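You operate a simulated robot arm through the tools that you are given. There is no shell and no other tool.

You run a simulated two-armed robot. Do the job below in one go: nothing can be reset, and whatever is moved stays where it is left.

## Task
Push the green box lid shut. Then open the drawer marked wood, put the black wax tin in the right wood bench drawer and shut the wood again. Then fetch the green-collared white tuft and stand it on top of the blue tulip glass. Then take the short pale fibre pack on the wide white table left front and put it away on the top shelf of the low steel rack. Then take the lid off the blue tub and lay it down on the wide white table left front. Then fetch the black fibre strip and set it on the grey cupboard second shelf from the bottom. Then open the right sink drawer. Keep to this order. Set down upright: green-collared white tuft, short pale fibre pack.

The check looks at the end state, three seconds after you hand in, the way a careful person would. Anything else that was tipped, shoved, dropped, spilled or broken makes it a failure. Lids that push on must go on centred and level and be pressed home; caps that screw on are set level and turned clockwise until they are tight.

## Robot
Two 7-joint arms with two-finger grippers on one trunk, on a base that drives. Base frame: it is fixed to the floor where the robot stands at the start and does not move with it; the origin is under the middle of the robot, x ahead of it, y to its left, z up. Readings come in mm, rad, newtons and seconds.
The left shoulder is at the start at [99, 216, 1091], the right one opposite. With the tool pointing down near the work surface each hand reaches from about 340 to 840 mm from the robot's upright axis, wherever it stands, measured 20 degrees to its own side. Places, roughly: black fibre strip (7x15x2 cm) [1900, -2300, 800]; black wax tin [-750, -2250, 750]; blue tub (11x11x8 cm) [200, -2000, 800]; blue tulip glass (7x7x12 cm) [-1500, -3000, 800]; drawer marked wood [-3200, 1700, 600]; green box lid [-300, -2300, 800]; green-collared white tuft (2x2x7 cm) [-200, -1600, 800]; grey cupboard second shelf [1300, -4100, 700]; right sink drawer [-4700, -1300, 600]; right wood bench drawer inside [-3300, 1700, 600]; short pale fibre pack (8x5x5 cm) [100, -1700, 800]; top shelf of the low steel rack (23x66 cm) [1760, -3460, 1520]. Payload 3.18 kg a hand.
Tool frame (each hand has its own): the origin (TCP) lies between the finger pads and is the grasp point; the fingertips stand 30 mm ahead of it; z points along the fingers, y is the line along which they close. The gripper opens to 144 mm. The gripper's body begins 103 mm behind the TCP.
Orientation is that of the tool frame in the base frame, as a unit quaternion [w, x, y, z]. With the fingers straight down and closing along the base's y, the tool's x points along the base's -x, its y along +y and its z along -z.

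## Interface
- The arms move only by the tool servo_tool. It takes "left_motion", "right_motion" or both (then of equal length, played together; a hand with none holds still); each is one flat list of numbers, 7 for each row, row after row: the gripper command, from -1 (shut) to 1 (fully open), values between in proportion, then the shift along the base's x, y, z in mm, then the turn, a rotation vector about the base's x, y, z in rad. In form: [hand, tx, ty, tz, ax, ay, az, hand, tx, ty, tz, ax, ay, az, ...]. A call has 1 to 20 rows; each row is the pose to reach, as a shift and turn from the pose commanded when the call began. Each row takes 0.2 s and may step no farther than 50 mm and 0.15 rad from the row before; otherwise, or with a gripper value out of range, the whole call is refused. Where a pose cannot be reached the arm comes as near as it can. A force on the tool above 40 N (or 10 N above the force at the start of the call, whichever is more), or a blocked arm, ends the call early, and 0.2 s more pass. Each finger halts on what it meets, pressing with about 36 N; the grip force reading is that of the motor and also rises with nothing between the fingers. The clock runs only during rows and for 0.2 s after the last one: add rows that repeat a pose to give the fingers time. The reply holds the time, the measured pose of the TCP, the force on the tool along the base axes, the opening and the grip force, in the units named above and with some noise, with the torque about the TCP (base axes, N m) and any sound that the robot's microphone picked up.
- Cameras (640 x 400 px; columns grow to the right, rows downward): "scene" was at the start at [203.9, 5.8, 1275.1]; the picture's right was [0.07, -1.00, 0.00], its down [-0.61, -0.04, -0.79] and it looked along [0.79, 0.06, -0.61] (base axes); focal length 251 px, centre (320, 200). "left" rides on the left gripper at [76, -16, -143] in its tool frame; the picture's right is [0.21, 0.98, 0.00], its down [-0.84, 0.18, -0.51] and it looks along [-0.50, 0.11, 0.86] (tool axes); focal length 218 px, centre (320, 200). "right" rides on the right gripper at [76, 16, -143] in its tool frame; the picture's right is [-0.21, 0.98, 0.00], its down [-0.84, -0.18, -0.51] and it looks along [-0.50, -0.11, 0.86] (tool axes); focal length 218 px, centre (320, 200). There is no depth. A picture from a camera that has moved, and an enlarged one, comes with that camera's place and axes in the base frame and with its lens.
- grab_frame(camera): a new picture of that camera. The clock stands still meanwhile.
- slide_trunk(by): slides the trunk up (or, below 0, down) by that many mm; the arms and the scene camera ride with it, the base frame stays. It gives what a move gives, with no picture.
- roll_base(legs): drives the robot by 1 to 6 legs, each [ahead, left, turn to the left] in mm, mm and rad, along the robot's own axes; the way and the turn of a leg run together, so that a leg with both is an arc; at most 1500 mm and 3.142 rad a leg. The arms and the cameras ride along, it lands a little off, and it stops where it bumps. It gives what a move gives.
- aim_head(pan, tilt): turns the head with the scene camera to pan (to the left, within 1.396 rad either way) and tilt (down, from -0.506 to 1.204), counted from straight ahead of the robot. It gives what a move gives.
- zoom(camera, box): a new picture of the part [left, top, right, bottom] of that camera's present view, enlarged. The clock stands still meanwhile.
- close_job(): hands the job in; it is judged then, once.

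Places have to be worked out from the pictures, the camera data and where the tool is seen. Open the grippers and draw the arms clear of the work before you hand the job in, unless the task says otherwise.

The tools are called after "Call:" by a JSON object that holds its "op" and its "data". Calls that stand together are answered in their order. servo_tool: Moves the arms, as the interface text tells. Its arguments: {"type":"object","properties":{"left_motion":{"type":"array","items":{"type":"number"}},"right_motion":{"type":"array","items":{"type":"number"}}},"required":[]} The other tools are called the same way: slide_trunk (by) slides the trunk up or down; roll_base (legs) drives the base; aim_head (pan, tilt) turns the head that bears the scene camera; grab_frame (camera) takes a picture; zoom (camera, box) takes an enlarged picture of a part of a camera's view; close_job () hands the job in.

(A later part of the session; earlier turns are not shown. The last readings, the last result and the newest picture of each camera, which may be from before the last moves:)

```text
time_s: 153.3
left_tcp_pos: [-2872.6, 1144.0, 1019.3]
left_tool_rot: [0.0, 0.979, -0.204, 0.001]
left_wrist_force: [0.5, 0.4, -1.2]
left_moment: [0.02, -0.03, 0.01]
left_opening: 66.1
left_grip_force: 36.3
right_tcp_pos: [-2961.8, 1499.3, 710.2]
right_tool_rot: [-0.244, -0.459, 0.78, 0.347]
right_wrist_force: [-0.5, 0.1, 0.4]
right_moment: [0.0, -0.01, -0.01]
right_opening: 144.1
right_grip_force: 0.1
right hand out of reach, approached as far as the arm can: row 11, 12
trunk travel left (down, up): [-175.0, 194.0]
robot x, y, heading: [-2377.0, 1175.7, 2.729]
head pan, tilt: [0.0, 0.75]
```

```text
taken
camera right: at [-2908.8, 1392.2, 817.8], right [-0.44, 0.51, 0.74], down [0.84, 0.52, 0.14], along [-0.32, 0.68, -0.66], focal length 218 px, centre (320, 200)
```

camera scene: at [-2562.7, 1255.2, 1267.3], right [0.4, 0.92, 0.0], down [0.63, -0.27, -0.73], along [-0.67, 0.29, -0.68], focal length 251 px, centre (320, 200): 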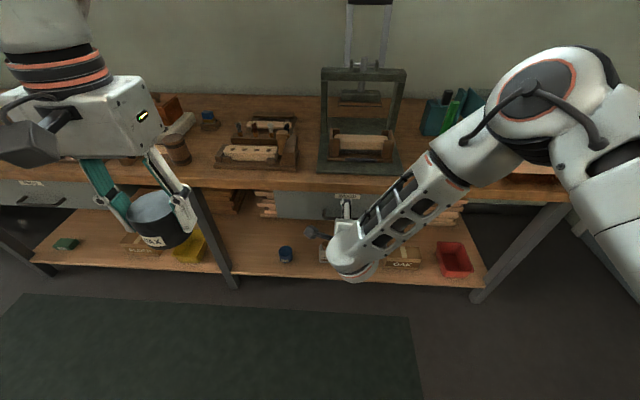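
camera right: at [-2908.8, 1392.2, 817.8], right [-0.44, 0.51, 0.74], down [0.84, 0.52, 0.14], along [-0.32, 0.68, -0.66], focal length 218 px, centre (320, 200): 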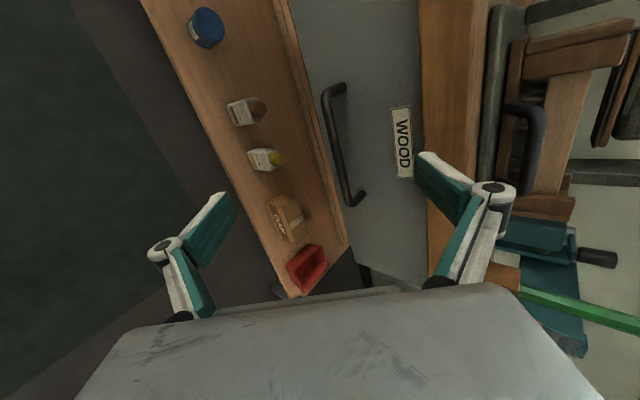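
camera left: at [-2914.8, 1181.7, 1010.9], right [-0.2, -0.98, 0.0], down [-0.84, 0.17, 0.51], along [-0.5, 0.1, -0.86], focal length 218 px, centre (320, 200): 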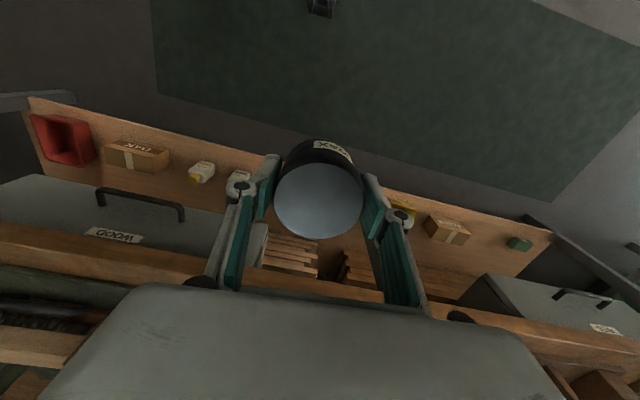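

The hand camera confirms the handle at (-3056,1569,643) and ~28 mm stand-off from the face. I try tilting further toward horizontal in place.

Call:
{"op": "servo_tool", "data": {"right_motion": [0.5, 0, 0, -5, 0.04, 0.092, 0, 0, 0, 0, -10, 0.08, 0.184, 0, -0.4, 0, 0, -15, 0.12, 0.276, 0, -0.4, 0, 0, -20, 0.16, 0.366, 0]}}

Call:
{"op": "grab_frame", "data": {"camera": "right"}}

```text
time_s: 154.5
left_tcp_pos: [-2872.8, 1145.7, 1018.0]
left_tool_rot: [0.0, 0.979, -0.205, -0.001]
left_wrist_force: [-0.4, 0.8, -2.0]
left_moment: [-0.02, 0.0, -0.01]
left_opening: 66.2
left_grip_force: 36.2
right_tcp_pos: [-3010.3, 1496.9, 783.8]
right_tool_rot: [-0.285, -0.357, 0.748, 0.481]
right_wrist_force: [-0.3, -1.0, -0.1]
right_moment: [0.03, 0.01, -0.01]
right_opening: 42.9
right_grip_force: 0.1
right hand out of reach, approached as far as the arm can: row 1, 2, 3, 4
trunk travel left (down, up): [-175.0, 194.0]
robot x, y, heading: [-2378.6, 1175.3, 2.73]
head pan, tilt: [0.0, 0.75]
stopped in row 4 (right hand): the arm was blocked; the commanded pose is now the measured one
```

```text
taken
camera right: at [-2950.0, 1365.5, 857.9], right [-0.13, 0.44, 0.89], down [0.93, 0.37, -0.05], along [-0.35, 0.82, -0.46], focal length 218 px, centre (320, 200)
```

right: 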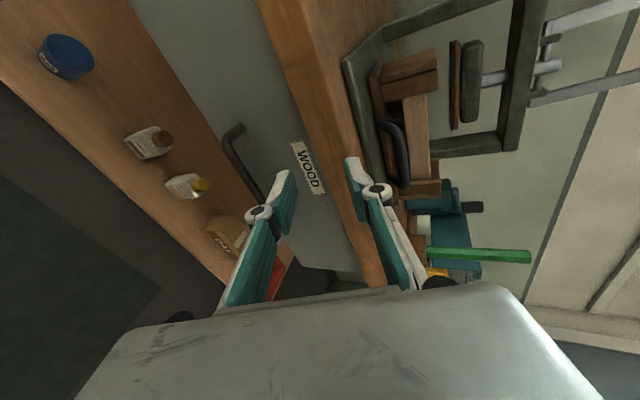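

The wrist tops out near 50° tilt; that still works if I grip with the bar near the fingertips. I go back to that tilt and a pre-grasp point in front of the handle.

Call:
{"op": "servo_tool", "data": {"right_motion": [-0.45, 12, 0, -10, -0.036, -0.069, 0.042, -0.45, 24, 1, -30, -0.072, -0.138, 0.084, -0.45, 36, 2, -52, -0.109, -0.206, 0.126, -0.45, 48, 2, -74, -0.145, -0.275, 0.168, -0.45, 30, 20, -80, -0.145, -0.275, 0.168, -0.45, 15, 38, -85, -0.145, -0.275, 0.168, -0.45, 4, 49, -90, -0.145, -0.275, 0.168]}}

Call:
{"op": "grab_frame", "data": {"camera": "right"}}

Call:
{"op": "zoom", "data": {"camera": "scene", "box": [270, 170, 430, 290]}}

```text
time_s: 156.1
left_tcp_pos: [-2872.1, 1145.2, 1019.3]
left_tool_rot: [0.001, 0.979, -0.205, 0.001]
left_wrist_force: [0.4, -0.9, -1.6]
left_moment: [-0.02, 0.02, -0.01]
left_opening: 66.4
left_grip_force: 35.9
right_tcp_pos: [-3008.2, 1539.8, 695.3]
right_tool_rot: [-0.247, -0.462, 0.778, 0.345]
right_wrist_force: [0.1, 0.3, -0.7]
right_moment: [0.0, 0.01, -0.03]
right_opening: 39.5
right_grip_force: 0.0
trunk travel left (down, up): [-175.0, 194.0]
robot x, y, heading: [-2377.1, 1171.9, 2.732]
head pan, tilt: [0.0, 0.75]
```

```text
taken
camera right: at [-2950.9, 1432.0, 803.0], right [-0.44, 0.51, 0.74], down [0.84, 0.53, 0.13], along [-0.33, 0.67, -0.66], focal length 218 px, centre (320, 200)
```

right: 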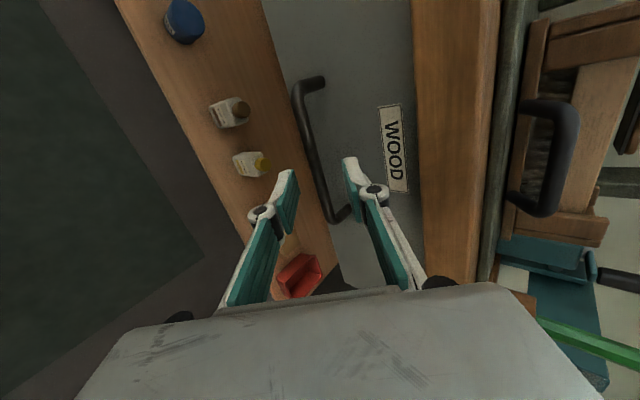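

```text
3.33 times, centred on (350, 230) of scene
camera zoom: at [-2562.0, 1255.9, 1267.5], right [0.4, 0.92, 0.0], down [0.62, -0.27, -0.73], along [-0.67, 0.29, -0.68], focal length 838 px, centre (220, 100)
```

zoom: 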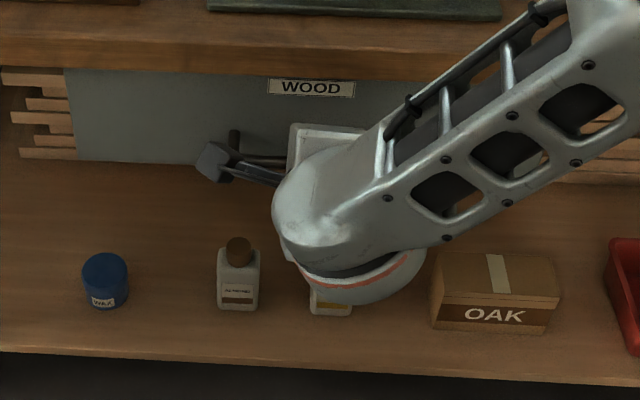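

The bar lies between the finger lines, 76 mm ahead along the tool axis. I advance 54 mm along it, then close on the bar.

Call:
{"op": "servo_tool", "data": {"right_motion": [-0.45, -10, 4, -10, 0, 0, 0, -0.45, -20, 8, -20, 0, 0, 0, -0.45, -28, 12, -30, 0, 0, 0, -0.45, -36, 15.4, -37.4, 0, 0, 0, -0.45, -36, 15.4, -37.4, 0, 0, 0]}}

Call:
{"op": "grab_frame", "data": {"camera": "right"}}

```text
time_s: 157.3
left_tcp_pos: [-2872.6, 1144.1, 1019.1]
left_tool_rot: [0.0, 0.979, -0.204, -0.001]
left_wrist_force: [0.4, -0.4, -1.8]
left_moment: [0.01, 0.04, -0.01]
left_opening: 66.4
left_grip_force: 36.5
right_tcp_pos: [-3043.5, 1554.9, 658.7]
right_tool_rot: [-0.248, -0.462, 0.778, 0.346]
right_wrist_force: [0.5, 0.5, 0.0]
right_moment: [0.01, -0.01, 0.01]
right_opening: 39.7
right_grip_force: 0.1
trunk travel left (down, up): [-175.0, 194.0]
robot x, y, heading: [-2375.7, 1178.3, 2.73]
head pan, tilt: [0.0, 0.75]
```

```text
taken
camera right: at [-2986.7, 1447.2, 766.6], right [-0.44, 0.51, 0.74], down [0.84, 0.53, 0.13], along [-0.33, 0.67, -0.66], focal length 218 px, centre (320, 200)
```

right: 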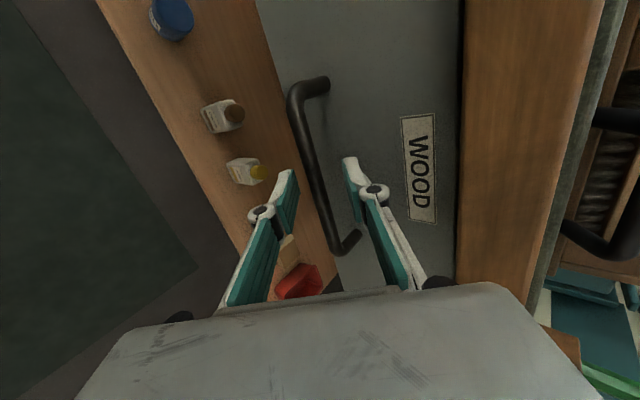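

The bar sits between the finger pads. Close the right gripper.

Call:
{"op": "servo_tool", "data": {"right_motion": [-1, 0, 0, 0, 0, 0, 0, -1, 0, 0, 0, 0, 0, 0, -1, 0, 0, 0, 0, 0, 0]}}

Call:
{"op": "grab_frame", "data": {"camera": "right"}}

```text
time_s: 158.1
left_tcp_pos: [-2873.3, 1144.0, 1017.7]
left_tool_rot: [0.0, 0.979, -0.205, 0.0]
left_wrist_force: [0.3, 0.0, -2.1]
left_moment: [0.02, 0.0, -0.02]
left_opening: 66.2
left_grip_force: 35.8
right_tcp_pos: [-3042.2, 1553.8, 656.2]
right_tool_rot: [-0.247, -0.463, 0.778, 0.345]
right_wrist_force: [7.0, -2.6, -6.2]
right_moment: [0.57, -0.53, 0.81]
right_opening: 13.1
right_grip_force: 42.8
trunk travel left (down, up): [-175.0, 194.0]
robot x, y, heading: [-2374.9, 1177.0, 2.729]
head pan, tilt: [0.0, 0.75]
```

```text
taken
camera right: at [-2985.6, 1446.7, 764.7], right [-0.44, 0.51, 0.73], down [0.83, 0.53, 0.13], along [-0.33, 0.67, -0.67], focal length 218 px, centre (320, 200)
```

right: 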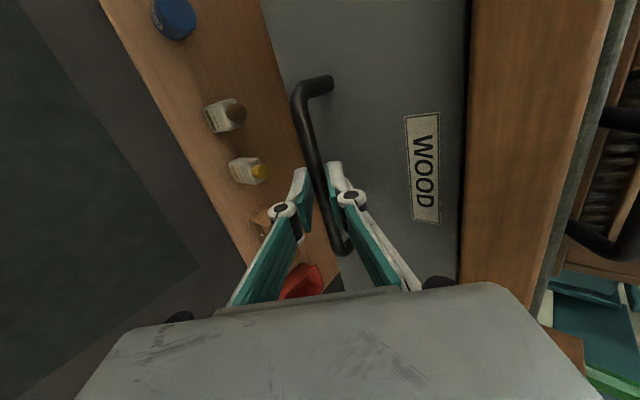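

Bar gripped (13 mm). I pull along the bench normal with the arm first.

Call:
{"op": "servo_tool", "data": {"right_motion": [-1, 9.2, -4, 0, 0, 0, 0, -1, 18.3, -8, 0, 0, 0, 0, -1, 27.5, -12, 0, 0, 0, 0, -1, 36.6, -16, 0, 0, 0, 0, -1, 45.8, -20, 0, 0, 0, 0, -1, 55, -24, 0, 0, 0, 0, -1, 64, -28, 0, 0, 0, 0, -1, 73.3, -32, 0, 0, 0, 0, -1, 82.4, -36, 0, 0, 0, 0, -1, 91.6, -40, 0, 0, 0, 0]}}

Call:
{"op": "grab_frame", "data": {"camera": "right"}}

```text
time_s: 159.4
left_tcp_pos: [-2872.6, 1145.7, 1020.0]
left_tool_rot: [-0.001, 0.979, -0.205, 0.0]
left_wrist_force: [0.0, -1.4, -1.4]
left_moment: [0.01, -0.02, -0.03]
left_opening: 66.4
left_grip_force: 35.9
right_tcp_pos: [-2997.9, 1532.0, 656.6]
right_tool_rot: [-0.233, -0.462, 0.784, 0.342]
right_wrist_force: [2.3, 1.0, -18.5]
right_moment: [0.67, -0.74, 0.85]
right_opening: 13.4
right_grip_force: 43.0
right hand out of reach, approached as far as the arm can: row 3, 4, 5, 6
trunk travel left (down, up): [-175.0, 194.0]
robot x, y, heading: [-2376.6, 1174.3, 2.728]
head pan, tilt: [0.0, 0.75]
stopped in row 6 (right hand): the force on the tool passed its limit at 43 N (the readings are from after the stop); the commanded pose is now the measured one
```

```text
taken
camera right: at [-2947.3, 1422.8, 766.4], right [-0.46, 0.52, 0.72], down [0.84, 0.52, 0.16], along [-0.3, 0.68, -0.67], focal length 218 px, centre (320, 200)
```

right: 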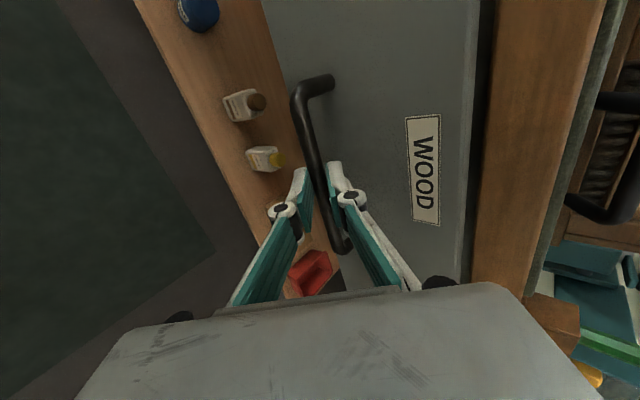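

The drawer has come out ~50 mm; the arm runs out of its comfortable range, so I pull the rest by driving the base back.

Call:
{"op": "roll_base", "data": {"legs": [[-120, 0, 0]]}}

Call:
{"op": "grab_frame", "data": {"camera": "scene"}}

Call:
{"op": "grab_frame", "data": {"camera": "right"}}

```text
time_s: 160.8
left_tcp_pos: [-2762.2, 1096.3, 1020.3]
left_tool_rot: [-0.001, 0.979, -0.204, 0.0]
left_wrist_force: [-0.1, 0.9, -1.3]
left_moment: [-0.01, 0.01, -0.01]
left_opening: 66.3
left_grip_force: 36.1
right_tcp_pos: [-2890.4, 1476.3, 657.3]
right_tool_rot: [-0.236, -0.467, 0.782, 0.339]
right_wrist_force: [1.1, -1.5, -4.3]
right_moment: [0.92, -0.56, 0.53]
right_opening: 13.1
right_grip_force: 43.0
trunk travel left (down, up): [-175.0, 194.0]
robot x, y, heading: [-2265.2, 1127.0, 2.729]
head pan, tilt: [0.0, 0.75]
stopped in leg 1: the force on the tool passed its limit at 41 N (the readings are from after the stop); the commanded pose is now the measured one
```

```text
taken
camera scene: at [-2451.4, 1206.9, 1268.0], right [0.4, 0.92, 0.0], down [0.63, -0.27, -0.73], along [-0.67, 0.29, -0.68], focal length 251 px, centre (320, 200)
```

scene: 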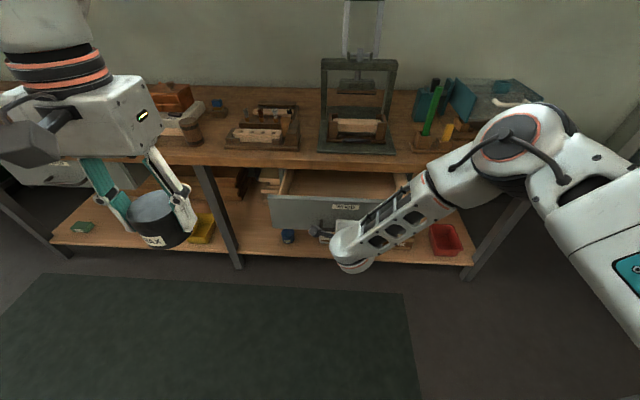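

```text
taken
camera right: at [-2836.7, 1368.5, 766.9], right [-0.46, 0.51, 0.72], down [0.83, 0.53, 0.15], along [-0.31, 0.67, -0.67], focal length 218 px, centre (320, 200)
```

right: 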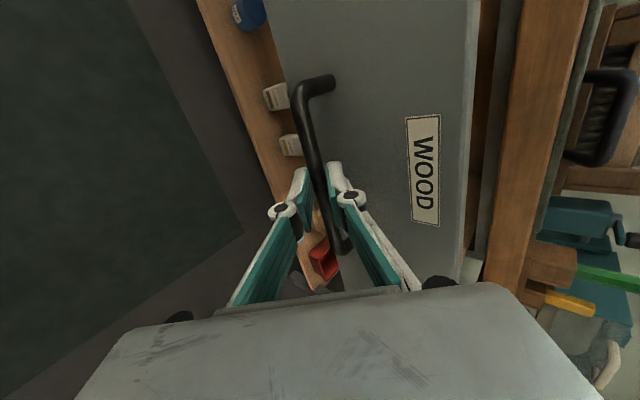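

Drawer is open about 165 mm; I pull another 80 mm for room.

Call:
{"op": "roll_base", "data": {"legs": [[-80, 0, 0]]}}

Call:
{"op": "grab_frame", "data": {"camera": "scene"}}

```text
time_s: 161.8
left_tcp_pos: [-2689.9, 1062.9, 1017.5]
left_tool_rot: [-0.001, 0.979, -0.203, 0.001]
left_wrist_force: [0.1, -0.6, -1.5]
left_moment: [-0.01, 0.01, -0.01]
left_opening: 66.4
left_grip_force: 35.2
right_tcp_pos: [-2819.7, 1438.7, 656.1]
right_tool_rot: [-0.239, -0.468, 0.781, 0.337]
right_wrist_force: [-9.4, -19.2, -5.6]
right_moment: [-0.04, -0.11, 1.5]
right_opening: 12.9
right_grip_force: 43.0
trunk travel left (down, up): [-175.0, 194.0]
robot x, y, heading: [-2196.3, 1095.0, 2.734]
head pan, tilt: [0.0, 0.75]
```

```text
taken
camera scene: at [-2379.8, 1174.0, 1267.5], right [0.4, 0.92, 0.0], down [0.63, -0.27, -0.73], along [-0.67, 0.29, -0.68], focal length 251 px, centre (320, 200)
```

scene: 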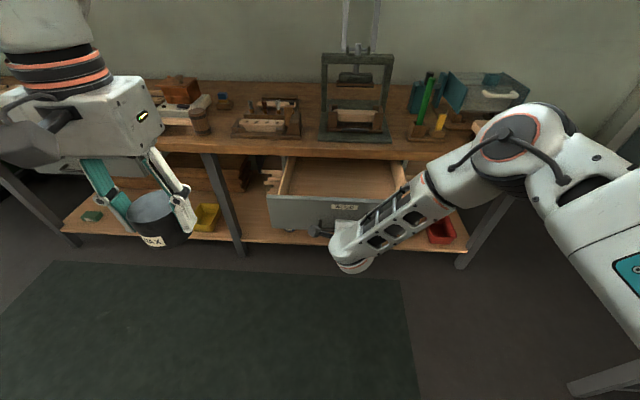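

Drawer is open ~245 mm and empty. I release the handle, back the right hand off along its tool axis, and fold it back to its earlier pose.

Call:
{"op": "servo_tool", "data": {"right_motion": [-0.4, 0, 0, 0, 0, 0, 0, -0.4, 0, 0, 0, 0, 0, 0, -0.4, 14, -6, 13, 0, 0, 0, -0.4, 28, -12, 26, 0, 0, 0, -0.4, 45, -20, 42, 0, 0, 0, -0.4, 63, -28, 57, 0, 0, 0, -0.4, 95, -25, 75, -0.04, -0.09, 0, 0, 130, -20, 95, -0.08, -0.18, 0, 0, 165, -16, 115, -0.12, -0.28, 0, 0, 200, -12, 135, -0.17, -0.39, 0, 0, 235, -8, 155, -0.21, -0.49, 0, 0, 270, -4, 175, -0.25, -0.59, 0, 0, 300, 0, 195, -0.29, -0.68, 0, 0, 330, 0, 215, -0.33, -0.77, 0, 0, 366, 0, 234, -0.36, -0.85, 0]}}

Call:
{"op": "grab_frame", "data": {"camera": "scene"}}

```text
time_s: 165.1
left_tcp_pos: [-2689.1, 1063.3, 1019.2]
left_tool_rot: [0.001, 0.979, -0.204, 0.0]
left_wrist_force: [-0.2, 0.4, -1.0]
left_moment: [0.01, 0.0, 0.02]
left_opening: 66.6
left_grip_force: 35.5
right_tcp_pos: [-2453.3, 1439.5, 890.3]
right_tool_rot: [0.024, -0.516, 0.856, -0.026]
right_wrist_force: [0.2, -0.6, -0.4]
right_moment: [-0.01, 0.01, 0.0]
right_opening: 71.8
right_grip_force: 0.0
trunk travel left (down, up): [-175.0, 194.0]
robot x, y, heading: [-2194.5, 1094.7, 2.727]
head pan, tilt: [0.0, 0.75]
```

```text
taken
camera scene: at [-2378.6, 1175.4, 1267.7], right [0.4, 0.92, 0.0], down [0.62, -0.27, -0.73], along [-0.67, 0.29, -0.68], focal length 251 px, centre (320, 200)
```

scene: 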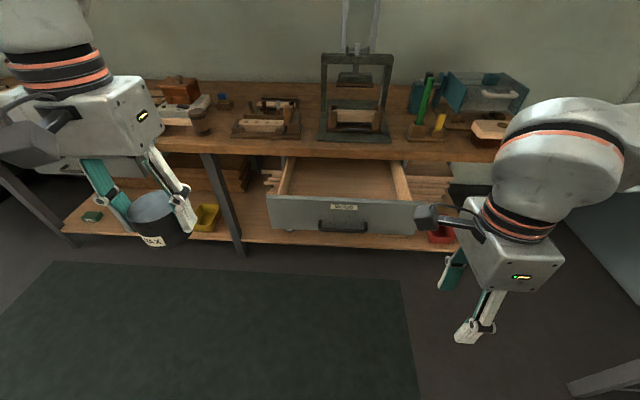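

Clear. I drive ahead 200 and right 170 so the left hand can reach into the drawer, then look for the drawer floor.

Call:
{"op": "roll_base", "data": {"legs": [[200, -170, 0]]}}

Call:
{"op": "grab_frame", "data": {"camera": "scene"}}

Call:
{"op": "grab_frame", "data": {"camera": "left"}}

```text
time_s: 167.2
left_tcp_pos: [-2807.5, 1301.4, 1018.6]
left_tool_rot: [0.0, 0.979, -0.204, 0.0]
left_wrist_force: [0.0, -0.3, -1.9]
left_moment: [-0.02, -0.04, -0.04]
left_opening: 66.6
left_grip_force: 36.4
right_tcp_pos: [-2570.7, 1677.4, 890.8]
right_tool_rot: [0.025, -0.516, 0.856, -0.028]
right_wrist_force: [0.2, 0.2, 0.1]
right_moment: [-0.01, 0.0, 0.01]
right_opening: 72.0
right_grip_force: 0.0
trunk travel left (down, up): [-175.0, 194.0]
robot x, y, heading: [-2310.2, 1335.2, 2.731]
head pan, tilt: [0.0, 0.75]
```

```text
taken
camera scene: at [-2495.5, 1413.0, 1267.5], right [0.4, 0.92, 0.0], down [0.62, -0.27, -0.73], along [-0.67, 0.29, -0.68], focal length 251 px, centre (320, 200)
```

scene: 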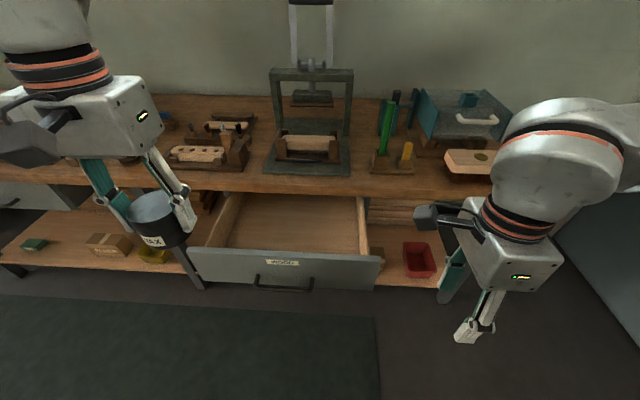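

```text
taken
camera left: at [-2729.7, 1287.0, 1160.6], right [-0.2, -0.98, 0.0], down [-0.84, 0.17, 0.51], along [-0.5, 0.1, -0.86], focal length 218 px, centre (320, 200)
```

left: 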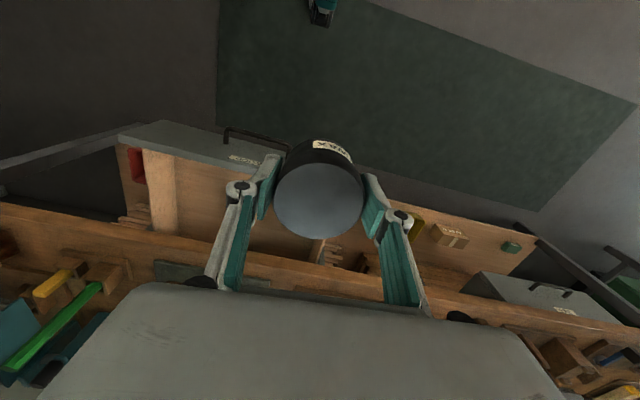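

Drawer interior: face top z≈750, floor ≈590, visible depth ≈240 mm; target for the tin (-3002,1497). I move the left hand above it and part-way down.

Call:
{"op": "servo_tool", "data": {"left_motion": [-1, -24, 24, 0, 0, 0, 0, -1, -48, 49, 0, 0, 0, 0, -1, -73, 73, 0, 0, 0, 0, -1, -97, 98, 0, 0, 0, 0, -1, -121, 122, 0, 0, 0, 0, -1, -146, 147, 0, 0, 0, 0, -1, -170, 171, -10, 0, 0, 0, -1, -194, 195, -20, 0, 0, 0, -1, -194, 195, -60, 0, 0, 0, -1, -194, 195, -100, 0, 0, 0, -1, -194, 195, -140, 0, 0, 0, -1, -194, 195, -175, 0, 0, 0]}}

Call:
{"op": "grab_frame", "data": {"camera": "left"}}

Call:
{"op": "grab_frame", "data": {"camera": "scene"}}

```text
time_s: 169.8
left_tcp_pos: [-3001.2, 1497.1, 841.9]
left_tool_rot: [0.001, 0.979, -0.203, 0.001]
left_wrist_force: [-0.3, -0.6, -2.1]
left_moment: [-0.02, -0.03, -0.02]
left_opening: 66.2
left_grip_force: 36.0
right_tcp_pos: [-2571.4, 1677.0, 890.4]
right_tool_rot: [0.026, -0.515, 0.857, -0.027]
right_wrist_force: [1.0, 0.7, -0.2]
right_moment: [-0.03, -0.01, 0.01]
right_opening: 72.1
right_grip_force: 0.2
trunk travel left (down, up): [-175.0, 194.0]
robot x, y, heading: [-2307.2, 1330.6, 2.729]
head pan, tilt: [0.0, 0.75]
```

```text
taken
camera left: at [-2924.2, 1482.3, 985.0], right [-0.2, -0.98, 0.0], down [-0.84, 0.17, 0.51], along [-0.5, 0.1, -0.86], focal length 218 px, centre (320, 200)
```

left: 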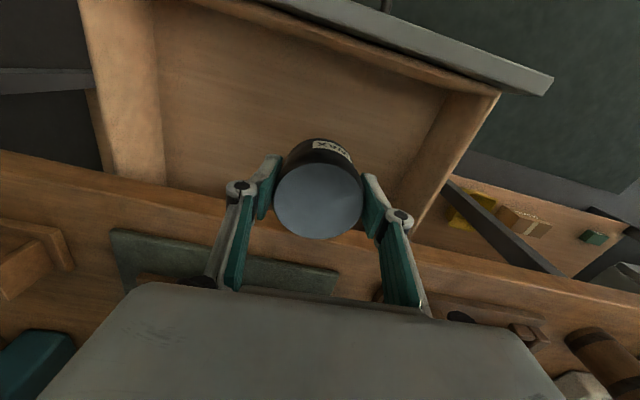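

```text
taken
camera scene: at [-2496.1, 1412.8, 1267.3], right [0.4, 0.92, 0.0], down [0.63, -0.27, -0.73], along [-0.67, 0.29, -0.68], focal length 251 px, centre (320, 200)
```

scene: 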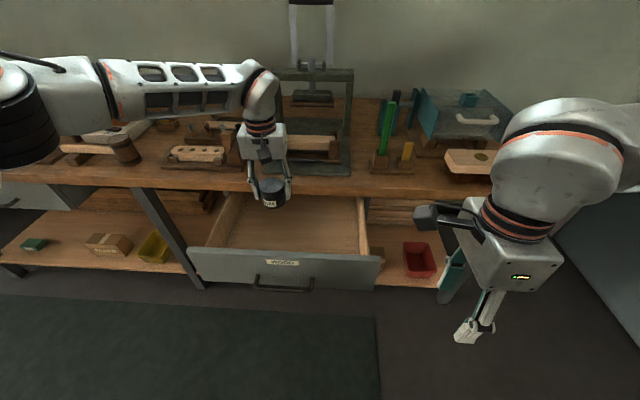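

Refined: drawer face top z≈746, bench edge ≈80 mm in front of the hand centre. I shift 11 mm deeper for camera clearance and lower to z≈665, then check.

Call:
{"op": "servo_tool", "data": {"left_motion": [-1, -10, 4, -20, 0, 0, 0, -1, -10, 4, -45, 0, 0, 0, -1, -10, 4, -70, 0, 0, 0, -1, -10, 4, -95, 0, 0, 0, -1, -10, 4, -120, 0, 0, 0, -1, -10, 4, -145, 0, 0, 0, -1, -10, 4, -165, 0, 0, 0, -1, -10, 4, -177, 0, 0, 0]}}

Call:
{"op": "grab_frame", "data": {"camera": "left"}}

Call:
{"op": "zoom", "data": {"camera": "scene", "box": [180, 120, 400, 300]}}

```text
time_s: 171.6
left_tcp_pos: [-3009.2, 1500.8, 666.5]
left_tool_rot: [-0.001, 0.979, -0.204, 0.002]
left_wrist_force: [-0.2, -0.6, -2.0]
left_moment: [0.02, -0.04, 0.05]
left_opening: 66.0
left_grip_force: 35.8
right_tcp_pos: [-2569.3, 1677.5, 890.3]
right_tool_rot: [0.025, -0.515, 0.856, -0.027]
right_wrist_force: [0.4, 0.1, -0.4]
right_moment: [-0.03, 0.01, -0.01]
right_opening: 72.0
right_grip_force: 0.0
trunk travel left (down, up): [-175.0, 194.0]
robot x, y, heading: [-2311.7, 1333.8, 2.731]
head pan, tilt: [0.0, 0.75]
```

```text
taken
camera left: at [-2933.5, 1485.6, 808.3], right [-0.2, -0.98, 0.0], down [-0.84, 0.17, 0.51], along [-0.5, 0.1, -0.86], focal length 218 px, centre (320, 200)
```

left: 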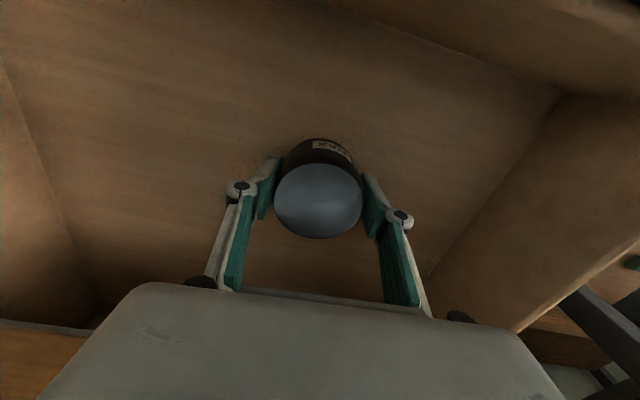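

```text
2.22 times, centred on (290, 210) of scene
camera zoom: at [-2495.5, 1412.6, 1267.5], right [0.4, 0.92, 0.0], down [0.62, -0.27, -0.73], along [-0.67, 0.29, -0.68], focal length 558 px, centre (387, 178)
```

zoom: 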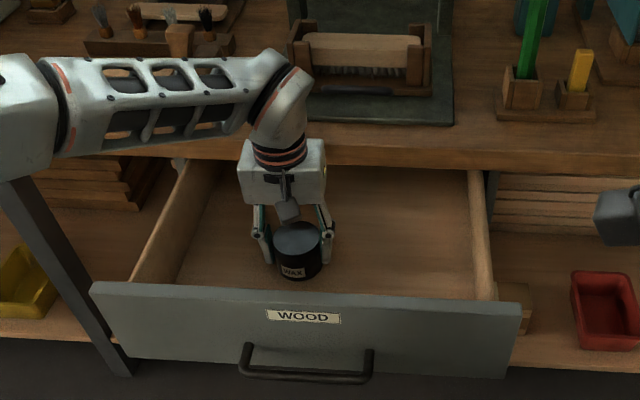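

Clearance looks good. I lower in small steps until the tin touches the drawer floor.

Call:
{"op": "servo_tool", "data": {"left_motion": [-1, 0, 0, -8, 0, 0, 0, -1, 0, 0, -14, 0, 0, 0, -1, 0, 0, -19, 0, 0, 0, -1, 0, 0, -23, 0, 0, 0, -1, 0, 0, -27, 0, 0, 0, -1, 0, 0, -30, 0, 0, 0]}}

Call:
{"op": "zoom", "data": {"camera": "scene", "box": [180, 120, 400, 300]}}

```text
time_s: 173.0
left_tcp_pos: [-3016.0, 1503.0, 645.2]
left_tool_rot: [-0.003, 0.979, -0.202, -0.005]
left_wrist_force: [-2.8, -0.2, 25.5]
left_moment: [-0.68, -0.24, -0.03]
left_opening: 65.4
left_grip_force: 36.1
right_tcp_pos: [-2569.6, 1678.0, 890.1]
right_tool_rot: [0.024, -0.515, 0.856, -0.028]
right_wrist_force: [-0.8, -0.7, 0.4]
right_moment: [-0.02, -0.05, 0.01]
right_opening: 71.9
right_grip_force: 0.1
trunk travel left (down, up): [-175.0, 194.0]
robot x, y, heading: [-2314.1, 1333.9, 2.725]
head pan, tilt: [0.0, 0.75]
stopped in row 6 (left hand): the force on the tool passed its limit at 41 N (the readings are from after the stop); the commanded pose is now the measured one
```

```text
2.22 times, centred on (290, 210) of scene
camera zoom: at [-2494.4, 1412.5, 1267.5], right [0.4, 0.92, 0.0], down [0.62, -0.27, -0.73], along [-0.67, 0.29, -0.68], focal length 558 px, centre (387, 178)
```

zoom: 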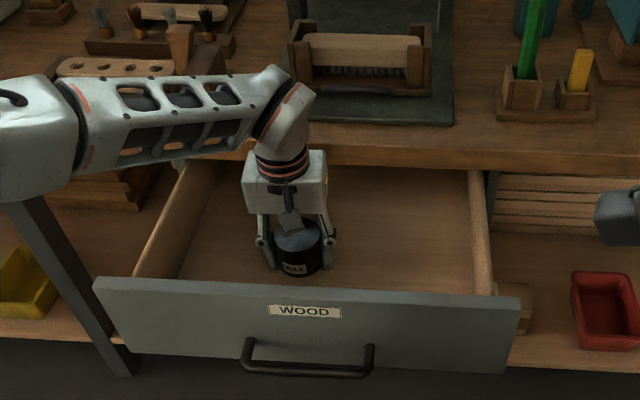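

Contact at z≈645: tin on the drawer floor (~605). I ease up 3 mm, open the fingers part-way, and lift straight out.

Call:
{"op": "servo_tool", "data": {"left_motion": [-1, 3, -1, 3, 0, 0, 0, -0.4, 3, -1, 3, 0, 0, 0, 0.2, 3, -1, 3, 0, 0, 0, 0.3, 3, -1, 3, 0, 0, 0, 0.3, 3, -1, 3, 0, 0, 0]}}

Call:
{"op": "grab_frame", "data": {"camera": "left"}}

```text
time_s: 174.2
left_tcp_pos: [-3007.7, 1499.4, 643.0]
left_tool_rot: [0.0, 0.979, -0.204, 0.0]
left_wrist_force: [0.4, -0.6, -0.1]
left_moment: [0.0, 0.02, -0.03]
left_opening: 93.9
left_grip_force: 0.0
right_tcp_pos: [-2569.3, 1677.8, 888.8]
right_tool_rot: [0.025, -0.515, 0.856, -0.026]
right_wrist_force: [-0.1, 0.0, 0.3]
right_moment: [0.0, 0.03, 0.02]
right_opening: 72.1
right_grip_force: 0.0
trunk travel left (down, up): [-175.0, 194.0]
robot x, y, heading: [-2313.8, 1329.5, 2.729]
head pan, tilt: [0.0, 0.75]
```

```text
taken
camera left: at [-2931.8, 1485.1, 783.2], right [-0.2, -0.98, 0.0], down [-0.84, 0.17, 0.51], along [-0.5, 0.1, -0.86], focal length 218 px, centre (320, 200)
```

left: 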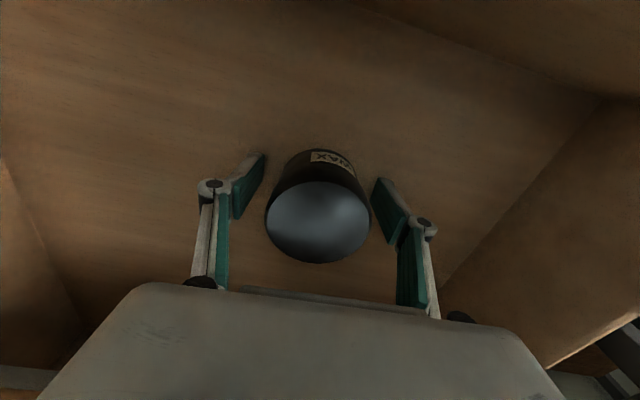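

The tin stands upright, free. I lift straight out and tuck the left arm.

Call:
{"op": "servo_tool", "data": {"left_motion": [0.3, 0, 0, 20, 0, 0, 0, 0.3, 0, 0, 50, 0, 0, 0, 0.3, 0, 0, 90, 0, 0, 0, 0.3, 0, 0, 135, 0, 0, 0, 0.3, 0, 0, 180, 0, 0, 0, 0.3, 0, 0, 225, 0, 0, 0, 0.3, 20, -20, 265, 0, 0, 0, 0.3, 45, -45, 300, 0, 0, 0, 0.3, 75, -75, 330, 0, 0, 0, 0.3, 105, -105, 350, 0, 0, 0, 0.3, 135, -135, 365, 0, 0, 0, 0.3, 165, -165, 375, 0, 0, 0, 0.3, 195, -195, 375, 0, 0, 0]}}

Call:
{"op": "grab_frame", "data": {"camera": "scene"}}

```text
refused: row 9 steps farther than a row can; nothing moved
```

```text
taken
camera scene: at [-2495.5, 1412.6, 1267.3], right [0.4, 0.92, 0.0], down [0.62, -0.27, -0.73], along [-0.67, 0.29, -0.68], focal length 251 px, centre (320, 200)
```

scene: 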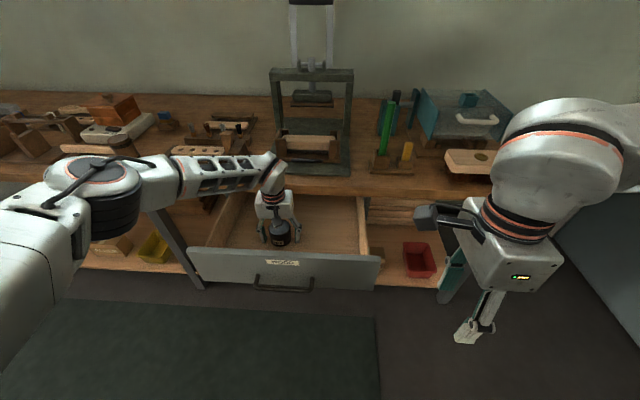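

Redo with legal step sizes.

Call:
{"op": "servo_tool", "data": {"left_motion": [0.3, 0, 0, 20, 0, 0, 0, 0.3, 0, 0, 50, 0, 0, 0, 0.3, 0, 0, 90, 0, 0, 0, 0.3, 0, 0, 135, 0, 0, 0, 0.3, 0, 0, 180, 0, 0, 0, 0.3, 0, 0, 225, 0, 0, 0, 0.3, 18, -18, 265, 0, 0, 0, 0.3, 40, -40, 300, 0, 0, 0, 0.3, 65, -65, 330, 0, 0, 0, 0.3, 93, -93, 350, 0, 0, 0, 0.3, 123, -123, 365, 0, 0, 0, 0.3, 155, -155, 375, 0, 0, 0, 0.3, 188, -188, 375, 0, 0, 0]}}

Call:
{"op": "grab_frame", "data": {"camera": "scene"}}

```text
time_s: 177.0
left_tcp_pos: [-2822.5, 1311.5, 1018.1]
left_tool_rot: [-0.001, 0.979, -0.203, -0.003]
left_wrist_force: [-0.4, -0.2, -0.2]
left_moment: [0.06, 0.0, 0.02]
left_opening: 93.8
left_grip_force: 0.0
right_tcp_pos: [-2569.4, 1677.2, 890.3]
right_tool_rot: [0.025, -0.516, 0.856, -0.026]
right_wrist_force: [0.7, -1.3, -0.1]
right_moment: [0.0, 0.0, -0.02]
right_opening: 72.0
right_grip_force: 0.0
trunk travel left (down, up): [-175.0, 194.0]
robot x, y, heading: [-2308.7, 1332.4, 2.726]
head pan, tilt: [0.0, 0.75]
```

```text
taken
camera scene: at [-2494.9, 1411.5, 1267.8], right [0.4, 0.92, 0.0], down [0.62, -0.27, -0.73], along [-0.67, 0.29, -0.68], focal length 251 px, centre (320, 200)
```

scene: 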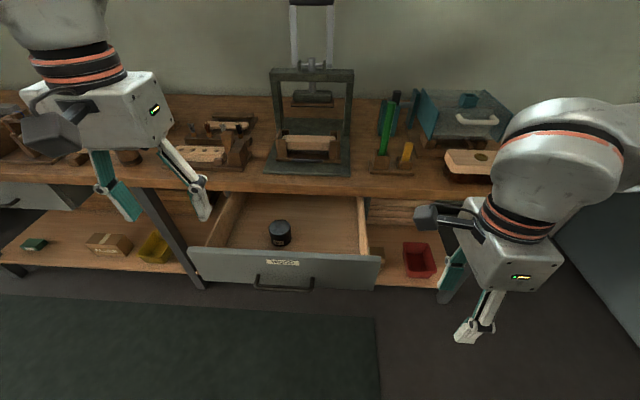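

The tin is in the drawer. To shut it I'll push the handle bar with the closed left fingers tilted slightly forward; first bring the hand down in front of the handle.

Call:
{"op": "servo_tool", "data": {"left_motion": [-0.4, 14, 33, 0, 0, 0, 0, -1, 28, 66, 0, 0, 0, 0, -1, 42, 98, 0, 0.02, 0.046, 0, -1, 56, 131, -20, 0.04, 0.092, 0, -1, 56, 131, -65, 0.06, 0.138, 0, -1, 56, 131, -110, 0.08, 0.184, 0, -1, 56, 131, -155, 0.1, 0.23, 0, -1, 56, 131, -200, 0.125, 0.287, 0, -1, 56, 131, -245, 0.15, 0.344, 0, -1, 56, 131, -290, 0.175, 0.4, 0, -1, 56, 131, -325, 0.2, 0.458, 0, -1, 56, 131, -360, 0.2, 0.458, 0]}}

Call:
{"op": "zoom", "data": {"camera": "scene", "box": [180, 160, 400, 340]}}

Call:
{"op": "grab_frame", "data": {"camera": "left"}}

```text
time_s: 179.6
left_tcp_pos: [-2765.7, 1444.2, 658.2]
left_tool_rot: [-0.052, 0.948, -0.195, -0.244]
left_wrist_force: [-0.5, -0.5, -0.2]
left_moment: [-0.04, -0.02, 0.01]
left_opening: 0.0
left_grip_force: 31.2
right_tcp_pos: [-2570.4, 1678.3, 889.6]
right_tool_rot: [0.026, -0.515, 0.856, -0.027]
right_wrist_force: [-0.3, 0.8, -0.3]
right_moment: [0.01, -0.02, 0.01]
right_opening: 71.9
right_grip_force: 0.0
trunk travel left (down, up): [-175.0, 194.0]
robot x, y, heading: [-2314.0, 1329.3, 2.732]
head pan, tilt: [0.0, 0.75]
```

```text
2.22 times, centred on (290, 250) of scene
camera zoom: at [-2495.8, 1412.6, 1267.4], right [0.4, 0.92, 0.0], down [0.63, -0.27, -0.73], along [-0.67, 0.29, -0.68], focal length 558 px, centre (387, 89)
```

zoom: 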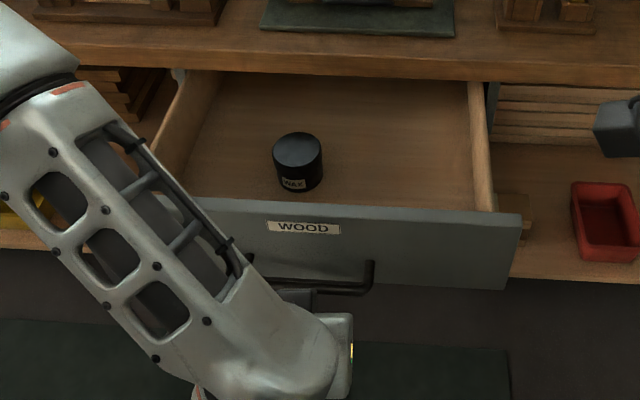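

```text
taken
camera left: at [-2634.5, 1405.6, 745.1], right [-0.22, -0.97, -0.1], down [-0.52, 0.03, 0.85], along [-0.82, 0.24, -0.51], focal length 218 px, centre (320, 200)
```

left: 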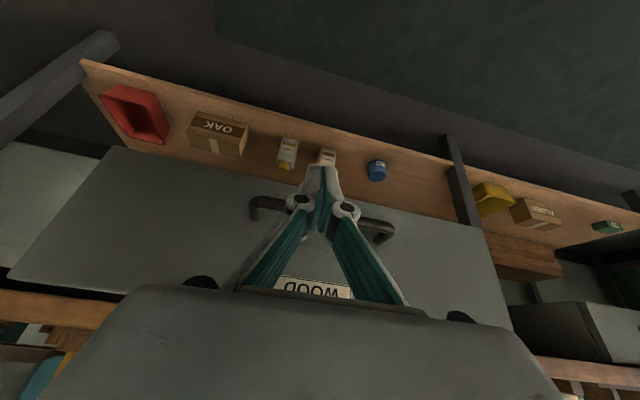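

Hand is centred on the bar. Lower 10 mm and push forward steadily.

Call:
{"op": "servo_tool", "data": {"left_motion": [-1, -6, 3, -10, 0, 0, 0, -1, -18, 8, -10, 0, 0, 0, -1, -32, 14, -10, 0, 0, 0, -1, -46, 20, -10, 0, 0, 0, -1, -59, 26, -10, 0, 0, 0, -1, -73, 32, -10, 0, 0, 0, -1, -87, 38, -10, 0, 0, 0, -1, -101, 44, -10, 0, 0, 0, -1, -114, 50, -10, 0, 0, 0, -1, -128, 56, -10, 0, 0, 0, -1, -142, 62, -10, 0, 0, 0, -1, -156, 68, -10, 0, 0, 0, -1, -169, 74, -10, 0, 0, 0, -1, -183, 80, -10, 0, 0, 0, -1, -197, 86, -10, 0, 0, 0]}}

Call:
{"op": "zoom", "data": {"camera": "scene", "box": [180, 130, 400, 310]}}

Call:
{"op": "grab_frame", "data": {"camera": "left"}}

```text
time_s: 182.8
left_tcp_pos: [-2962.8, 1528.3, 648.5]
left_tool_rot: [-0.051, 0.948, -0.196, -0.244]
left_wrist_force: [-0.5, 0.7, 0.0]
left_moment: [0.0, -0.01, 0.01]
left_opening: 0.0
left_grip_force: 30.6
right_tcp_pos: [-2569.7, 1677.1, 891.3]
right_tool_rot: [0.024, -0.515, 0.856, -0.028]
right_wrist_force: [0.2, -0.9, -0.3]
right_moment: [-0.02, 0.02, 0.02]
right_opening: 71.9
right_grip_force: 0.0
trunk travel left (down, up): [-175.0, 194.0]
robot x, y, heading: [-2312.7, 1334.5, 2.728]
head pan, tilt: [0.0, 0.75]
```

```text
2.22 times, centred on (290, 220) of scene
camera zoom: at [-2495.4, 1412.4, 1267.6], right [0.4, 0.92, 0.0], down [0.62, -0.27, -0.73], along [-0.67, 0.29, -0.68], focal length 558 px, centre (387, 156)
```

zoom: 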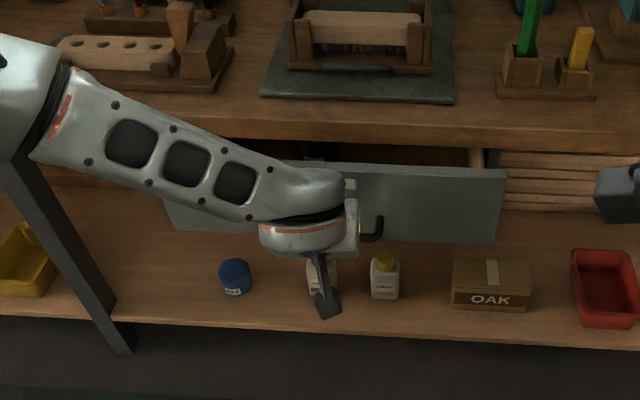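

```text
taken
camera left: at [-2832.6, 1490.7, 735.4], right [-0.22, -0.97, -0.1], down [-0.52, 0.03, 0.85], along [-0.82, 0.24, -0.51], focal length 218 px, centre (320, 200)
```

left: 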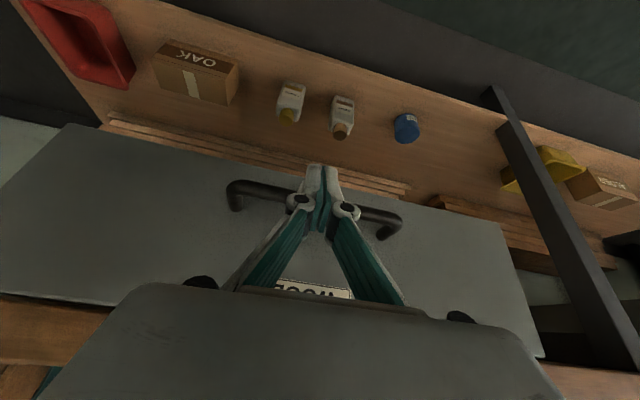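

Closing smoothly. Continue the last ~90 mm until it stops.

Call:
{"op": "servo_tool", "data": {"left_motion": [-1, -11, 5, 0, 0, 0, 0, -1, -22, 10, 0, 0, 0, 0, -1, -33, 14, 0, 0, 0, 0, -1, -44, 19, 0, 0, 0, 0, -1, -53, 23, 0, 0, 0, 0, -1, -62, 27, 0, 0, 0, 0, -1, -70, 30, 0, 0, 0, 0, -1, -78, 34, 0, 0, 0, 0, -1, -86, 37, 0, 0, 0, 0, -1, -94, 41, 0, 0, 0, 0]}}

Call:
{"op": "zoom", "data": {"camera": "scene", "box": [180, 130, 400, 310]}}

Call:
{"op": "grab_frame", "data": {"camera": "left"}}

```text
time_s: 184.7
left_tcp_pos: [-3033.0, 1562.1, 641.7]
left_tool_rot: [-0.05, 0.951, -0.198, -0.234]
left_wrist_force: [1.8, -0.8, -2.6]
left_moment: [-0.07, -0.06, 0.0]
left_opening: 0.2
left_grip_force: 30.3
right_tcp_pos: [-2569.5, 1676.2, 890.8]
right_tool_rot: [0.025, -0.516, 0.856, -0.026]
right_wrist_force: [0.7, 0.1, -0.2]
right_moment: [-0.03, -0.04, -0.01]
right_opening: 72.1
right_grip_force: 0.3
trunk travel left (down, up): [-175.0, 194.0]
robot x, y, heading: [-2307.1, 1331.3, 2.729]
head pan, tilt: [0.0, 0.75]
stopped in row 9 (left hand): the force on the tool passed its limit at 46 N (the readings are from after the stop); the commanded pose is now the measured one
```

```text
2.22 times, centred on (290, 220) of scene
camera zoom: at [-2495.2, 1412.2, 1267.6], right [0.4, 0.92, 0.0], down [0.63, -0.27, -0.73], along [-0.67, 0.29, -0.68], focal length 558 px, centre (387, 156)
```

zoom: 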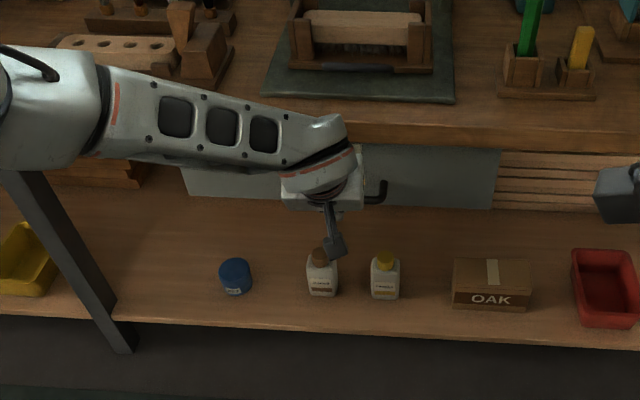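

```text
taken
camera left: at [-2904.0, 1524.0, 730.9], right [-0.22, -0.97, -0.1], down [-0.54, 0.04, 0.84], along [-0.81, 0.24, -0.53], focal length 218 px, centre (320, 200)
```

left: 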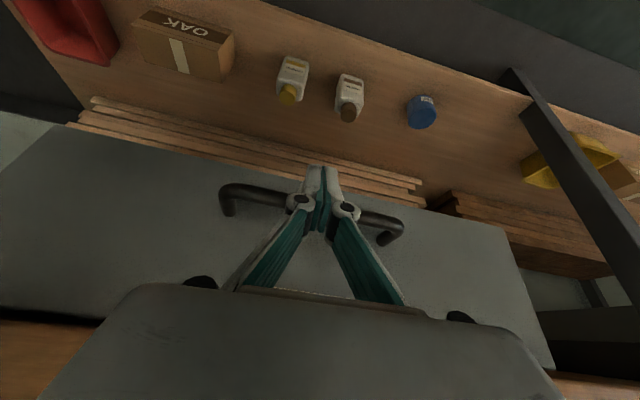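

It stopped at 46 N about where the closed position should be. I back off and check.

Call:
{"op": "servo_tool", "data": {"left_motion": [-1, 18, -8, 0, 0, 0, 0, -1, 46, -20, 5, 0, 0, 0, -1, 83, -36, 20, 0, 0, 0, -1, 120, -52, 40, -0.02, -0.046, 0, -1, 155, -70, 65, -0.04, -0.092, 0, -1, 185, -95, 95, -0.08, -0.18, 0, -1, 205, -120, 130, -0.12, -0.27, 0, -0.5, 215, -145, 170, -0.16, -0.36, 0, 0, 215, -165, 215, -0.19, -0.44, 0, 0, 215, -185, 260, -0.2, -0.458, 0, 0, 215, -200, 305, -0.2, -0.458, 0, 0, 215, -215, 350, -0.2, -0.458, 0]}}

Call:
{"op": "zoom", "data": {"camera": "scene", "box": [180, 130, 400, 310]}}

```text
time_s: 187.3
left_tcp_pos: [-2819.1, 1344.7, 991.1]
left_tool_rot: [0.002, 0.979, -0.202, 0.007]
left_wrist_force: [-0.1, -0.1, -0.1]
left_moment: [0.0, 0.03, 0.01]
left_opening: 71.9
left_grip_force: 0.0
right_tcp_pos: [-2569.4, 1676.1, 891.3]
right_tool_rot: [0.025, -0.516, 0.856, -0.025]
right_wrist_force: [0.1, -0.5, -0.5]
right_moment: [0.03, 0.02, -0.02]
right_opening: 72.0
right_grip_force: 0.0
trunk travel left (down, up): [-175.0, 194.0]
robot x, y, heading: [-2309.7, 1333.8, 2.736]
head pan, tilt: [0.0, 0.75]
```

```text
2.22 times, centred on (290, 220) of scene
camera zoom: at [-2494.1, 1411.4, 1267.9], right [0.4, 0.92, 0.0], down [0.62, -0.27, -0.73], along [-0.67, 0.29, -0.68], focal length 558 px, centre (387, 156)
```

zoom: 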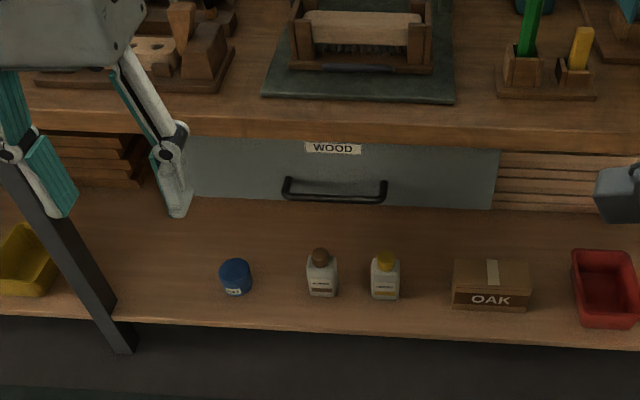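

The drawer is fully shut (bar back at its original position). Next the tuft: I straighten the right hand back to the normal tool-down yaw before driving.

Call:
{"op": "servo_tool", "data": {"right_motion": [0, 20, -10, 40, 0.019, 0.07, 0, 0, 20, -10, 80, 0.019, 0.07, 0]}}

Call:
{"op": "servo_tool", "data": {"right_motion": [0, 0, 0, 10, 0, 0, 0.137, 0, 0, 0, 20, 0, 0, 0.274, 0, 0, 0, 30, 0, 0, 0.411, 0, 0, 0, 40, 0, 0, 0.548, 0, 0, 0, 50, 0, 0, 0.685, 0, 0, 0, 60, 0, 0, 0.822, 0, 0, 0, 70, 0, 0, 0.96, 0, 0, 0, 80, 0, 0, 1.097, 0, 0, 0, 90, 0, 0, 1.234, 0, 0, 0, 100, 0, 0, 1.37, 0, 0, 0, 100, 0, 0, 1.508, 0, 0, 0, 100, 0, 0, 1.645]}}

Call:
{"op": "roll_base", "data": {"legs": [[-250, 0, 0], [0, 0, 3.0]]}}

Call:
{"op": "aim_head", "data": {"pan": 0, "tilt": 0.3}}

Call:
{"op": "grab_frame", "data": {"camera": "scene"}}

```text
time_s: 187.9
left_tcp_pos: [-2820.2, 1346.4, 991.4]
left_tool_rot: [0.001, 0.979, -0.203, 0.007]
left_wrist_force: [-0.3, -0.1, 0.0]
left_moment: [0.01, -0.02, -0.02]
left_opening: 72.3
left_grip_force: 0.0
right_tcp_pos: [-2549.2, 1667.8, 970.7]
right_tool_rot: [0.0, -0.516, 0.857, 0.0]
right_wrist_force: [-0.3, 0.2, 0.3]
right_moment: [-0.01, 0.0, 0.02]
right_opening: 72.1
right_grip_force: 0.0
trunk travel left (down, up): [-175.0, 194.0]
robot x, y, heading: [-2309.7, 1328.3, 2.728]
head pan, tilt: [0.0, 0.75]
```

```text
time_s: 190.5
left_tcp_pos: [-2820.7, 1347.3, 990.4]
left_tool_rot: [0.001, 0.979, -0.203, 0.007]
left_wrist_force: [-0.6, 0.5, 0.5]
left_moment: [0.01, -0.02, 0.02]
left_opening: 71.9
left_grip_force: 0.1
right_tcp_pos: [-2547.9, 1666.8, 1070.5]
right_tool_rot: [0.0, 0.979, -0.204, 0.001]
right_wrist_force: [0.3, -0.7, 0.3]
right_moment: [0.0, 0.02, 0.01]
right_opening: 72.3
right_grip_force: 0.1
trunk travel left (down, up): [-175.0, 194.0]
robot x, y, heading: [-2308.5, 1335.4, 2.728]
head pan, tilt: [0.0, 0.75]
```

```text
time_s: 199.4
left_tcp_pos: [-1577.8, 1144.7, 991.5]
left_tool_rot: [-0.007, 0.271, 0.963, 0.001]
left_wrist_force: [-0.7, -0.3, -0.6]
left_moment: [0.02, -0.01, 0.0]
left_opening: 71.9
left_grip_force: 0.0
right_tcp_pos: [-1890.1, 865.4, 1069.7]
right_tool_rot: [-0.001, 0.273, 0.962, 0.0]
right_wrist_force: [0.4, 0.2, 0.3]
right_moment: [0.0, -0.02, -0.04]
right_opening: 71.9
right_grip_force: 0.1
trunk travel left (down, up): [-175.0, 194.0]
robot x, y, heading: [-2081.9, 1227.1, -0.554]
head pan, tilt: [0.0, 0.75]
```

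```text
time_s: 200.3
left_tcp_pos: [-1577.8, 1144.6, 992.1]
left_tool_rot: [-0.007, 0.271, 0.963, 0.002]
left_wrist_force: [-0.6, 0.2, 1.0]
left_moment: [-0.02, 0.02, -0.02]
left_opening: 71.9
left_grip_force: 0.0
right_tcp_pos: [-1889.7, 866.1, 1070.2]
right_tool_rot: [-0.002, 0.273, 0.962, 0.0]
right_wrist_force: [-0.7, -0.2, 0.4]
right_moment: [0.0, 0.0, -0.02]
right_opening: 71.9
right_grip_force: 0.1
trunk travel left (down, up): [-175.0, 194.0]
robot x, y, heading: [-2078.9, 1230.7, -0.554]
head pan, tilt: [0.0, 0.3]
```

```text
taken
camera scene: at [-1900.1, 1120.0, 1307.9], right [-0.52, -0.85, 0.0], down [-0.25, 0.16, -0.95], along [0.81, -0.5, -0.3], focal length 251 px, centre (320, 200)
```

scene: 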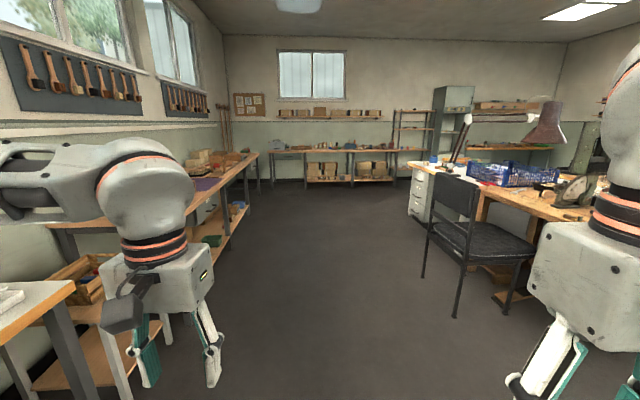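

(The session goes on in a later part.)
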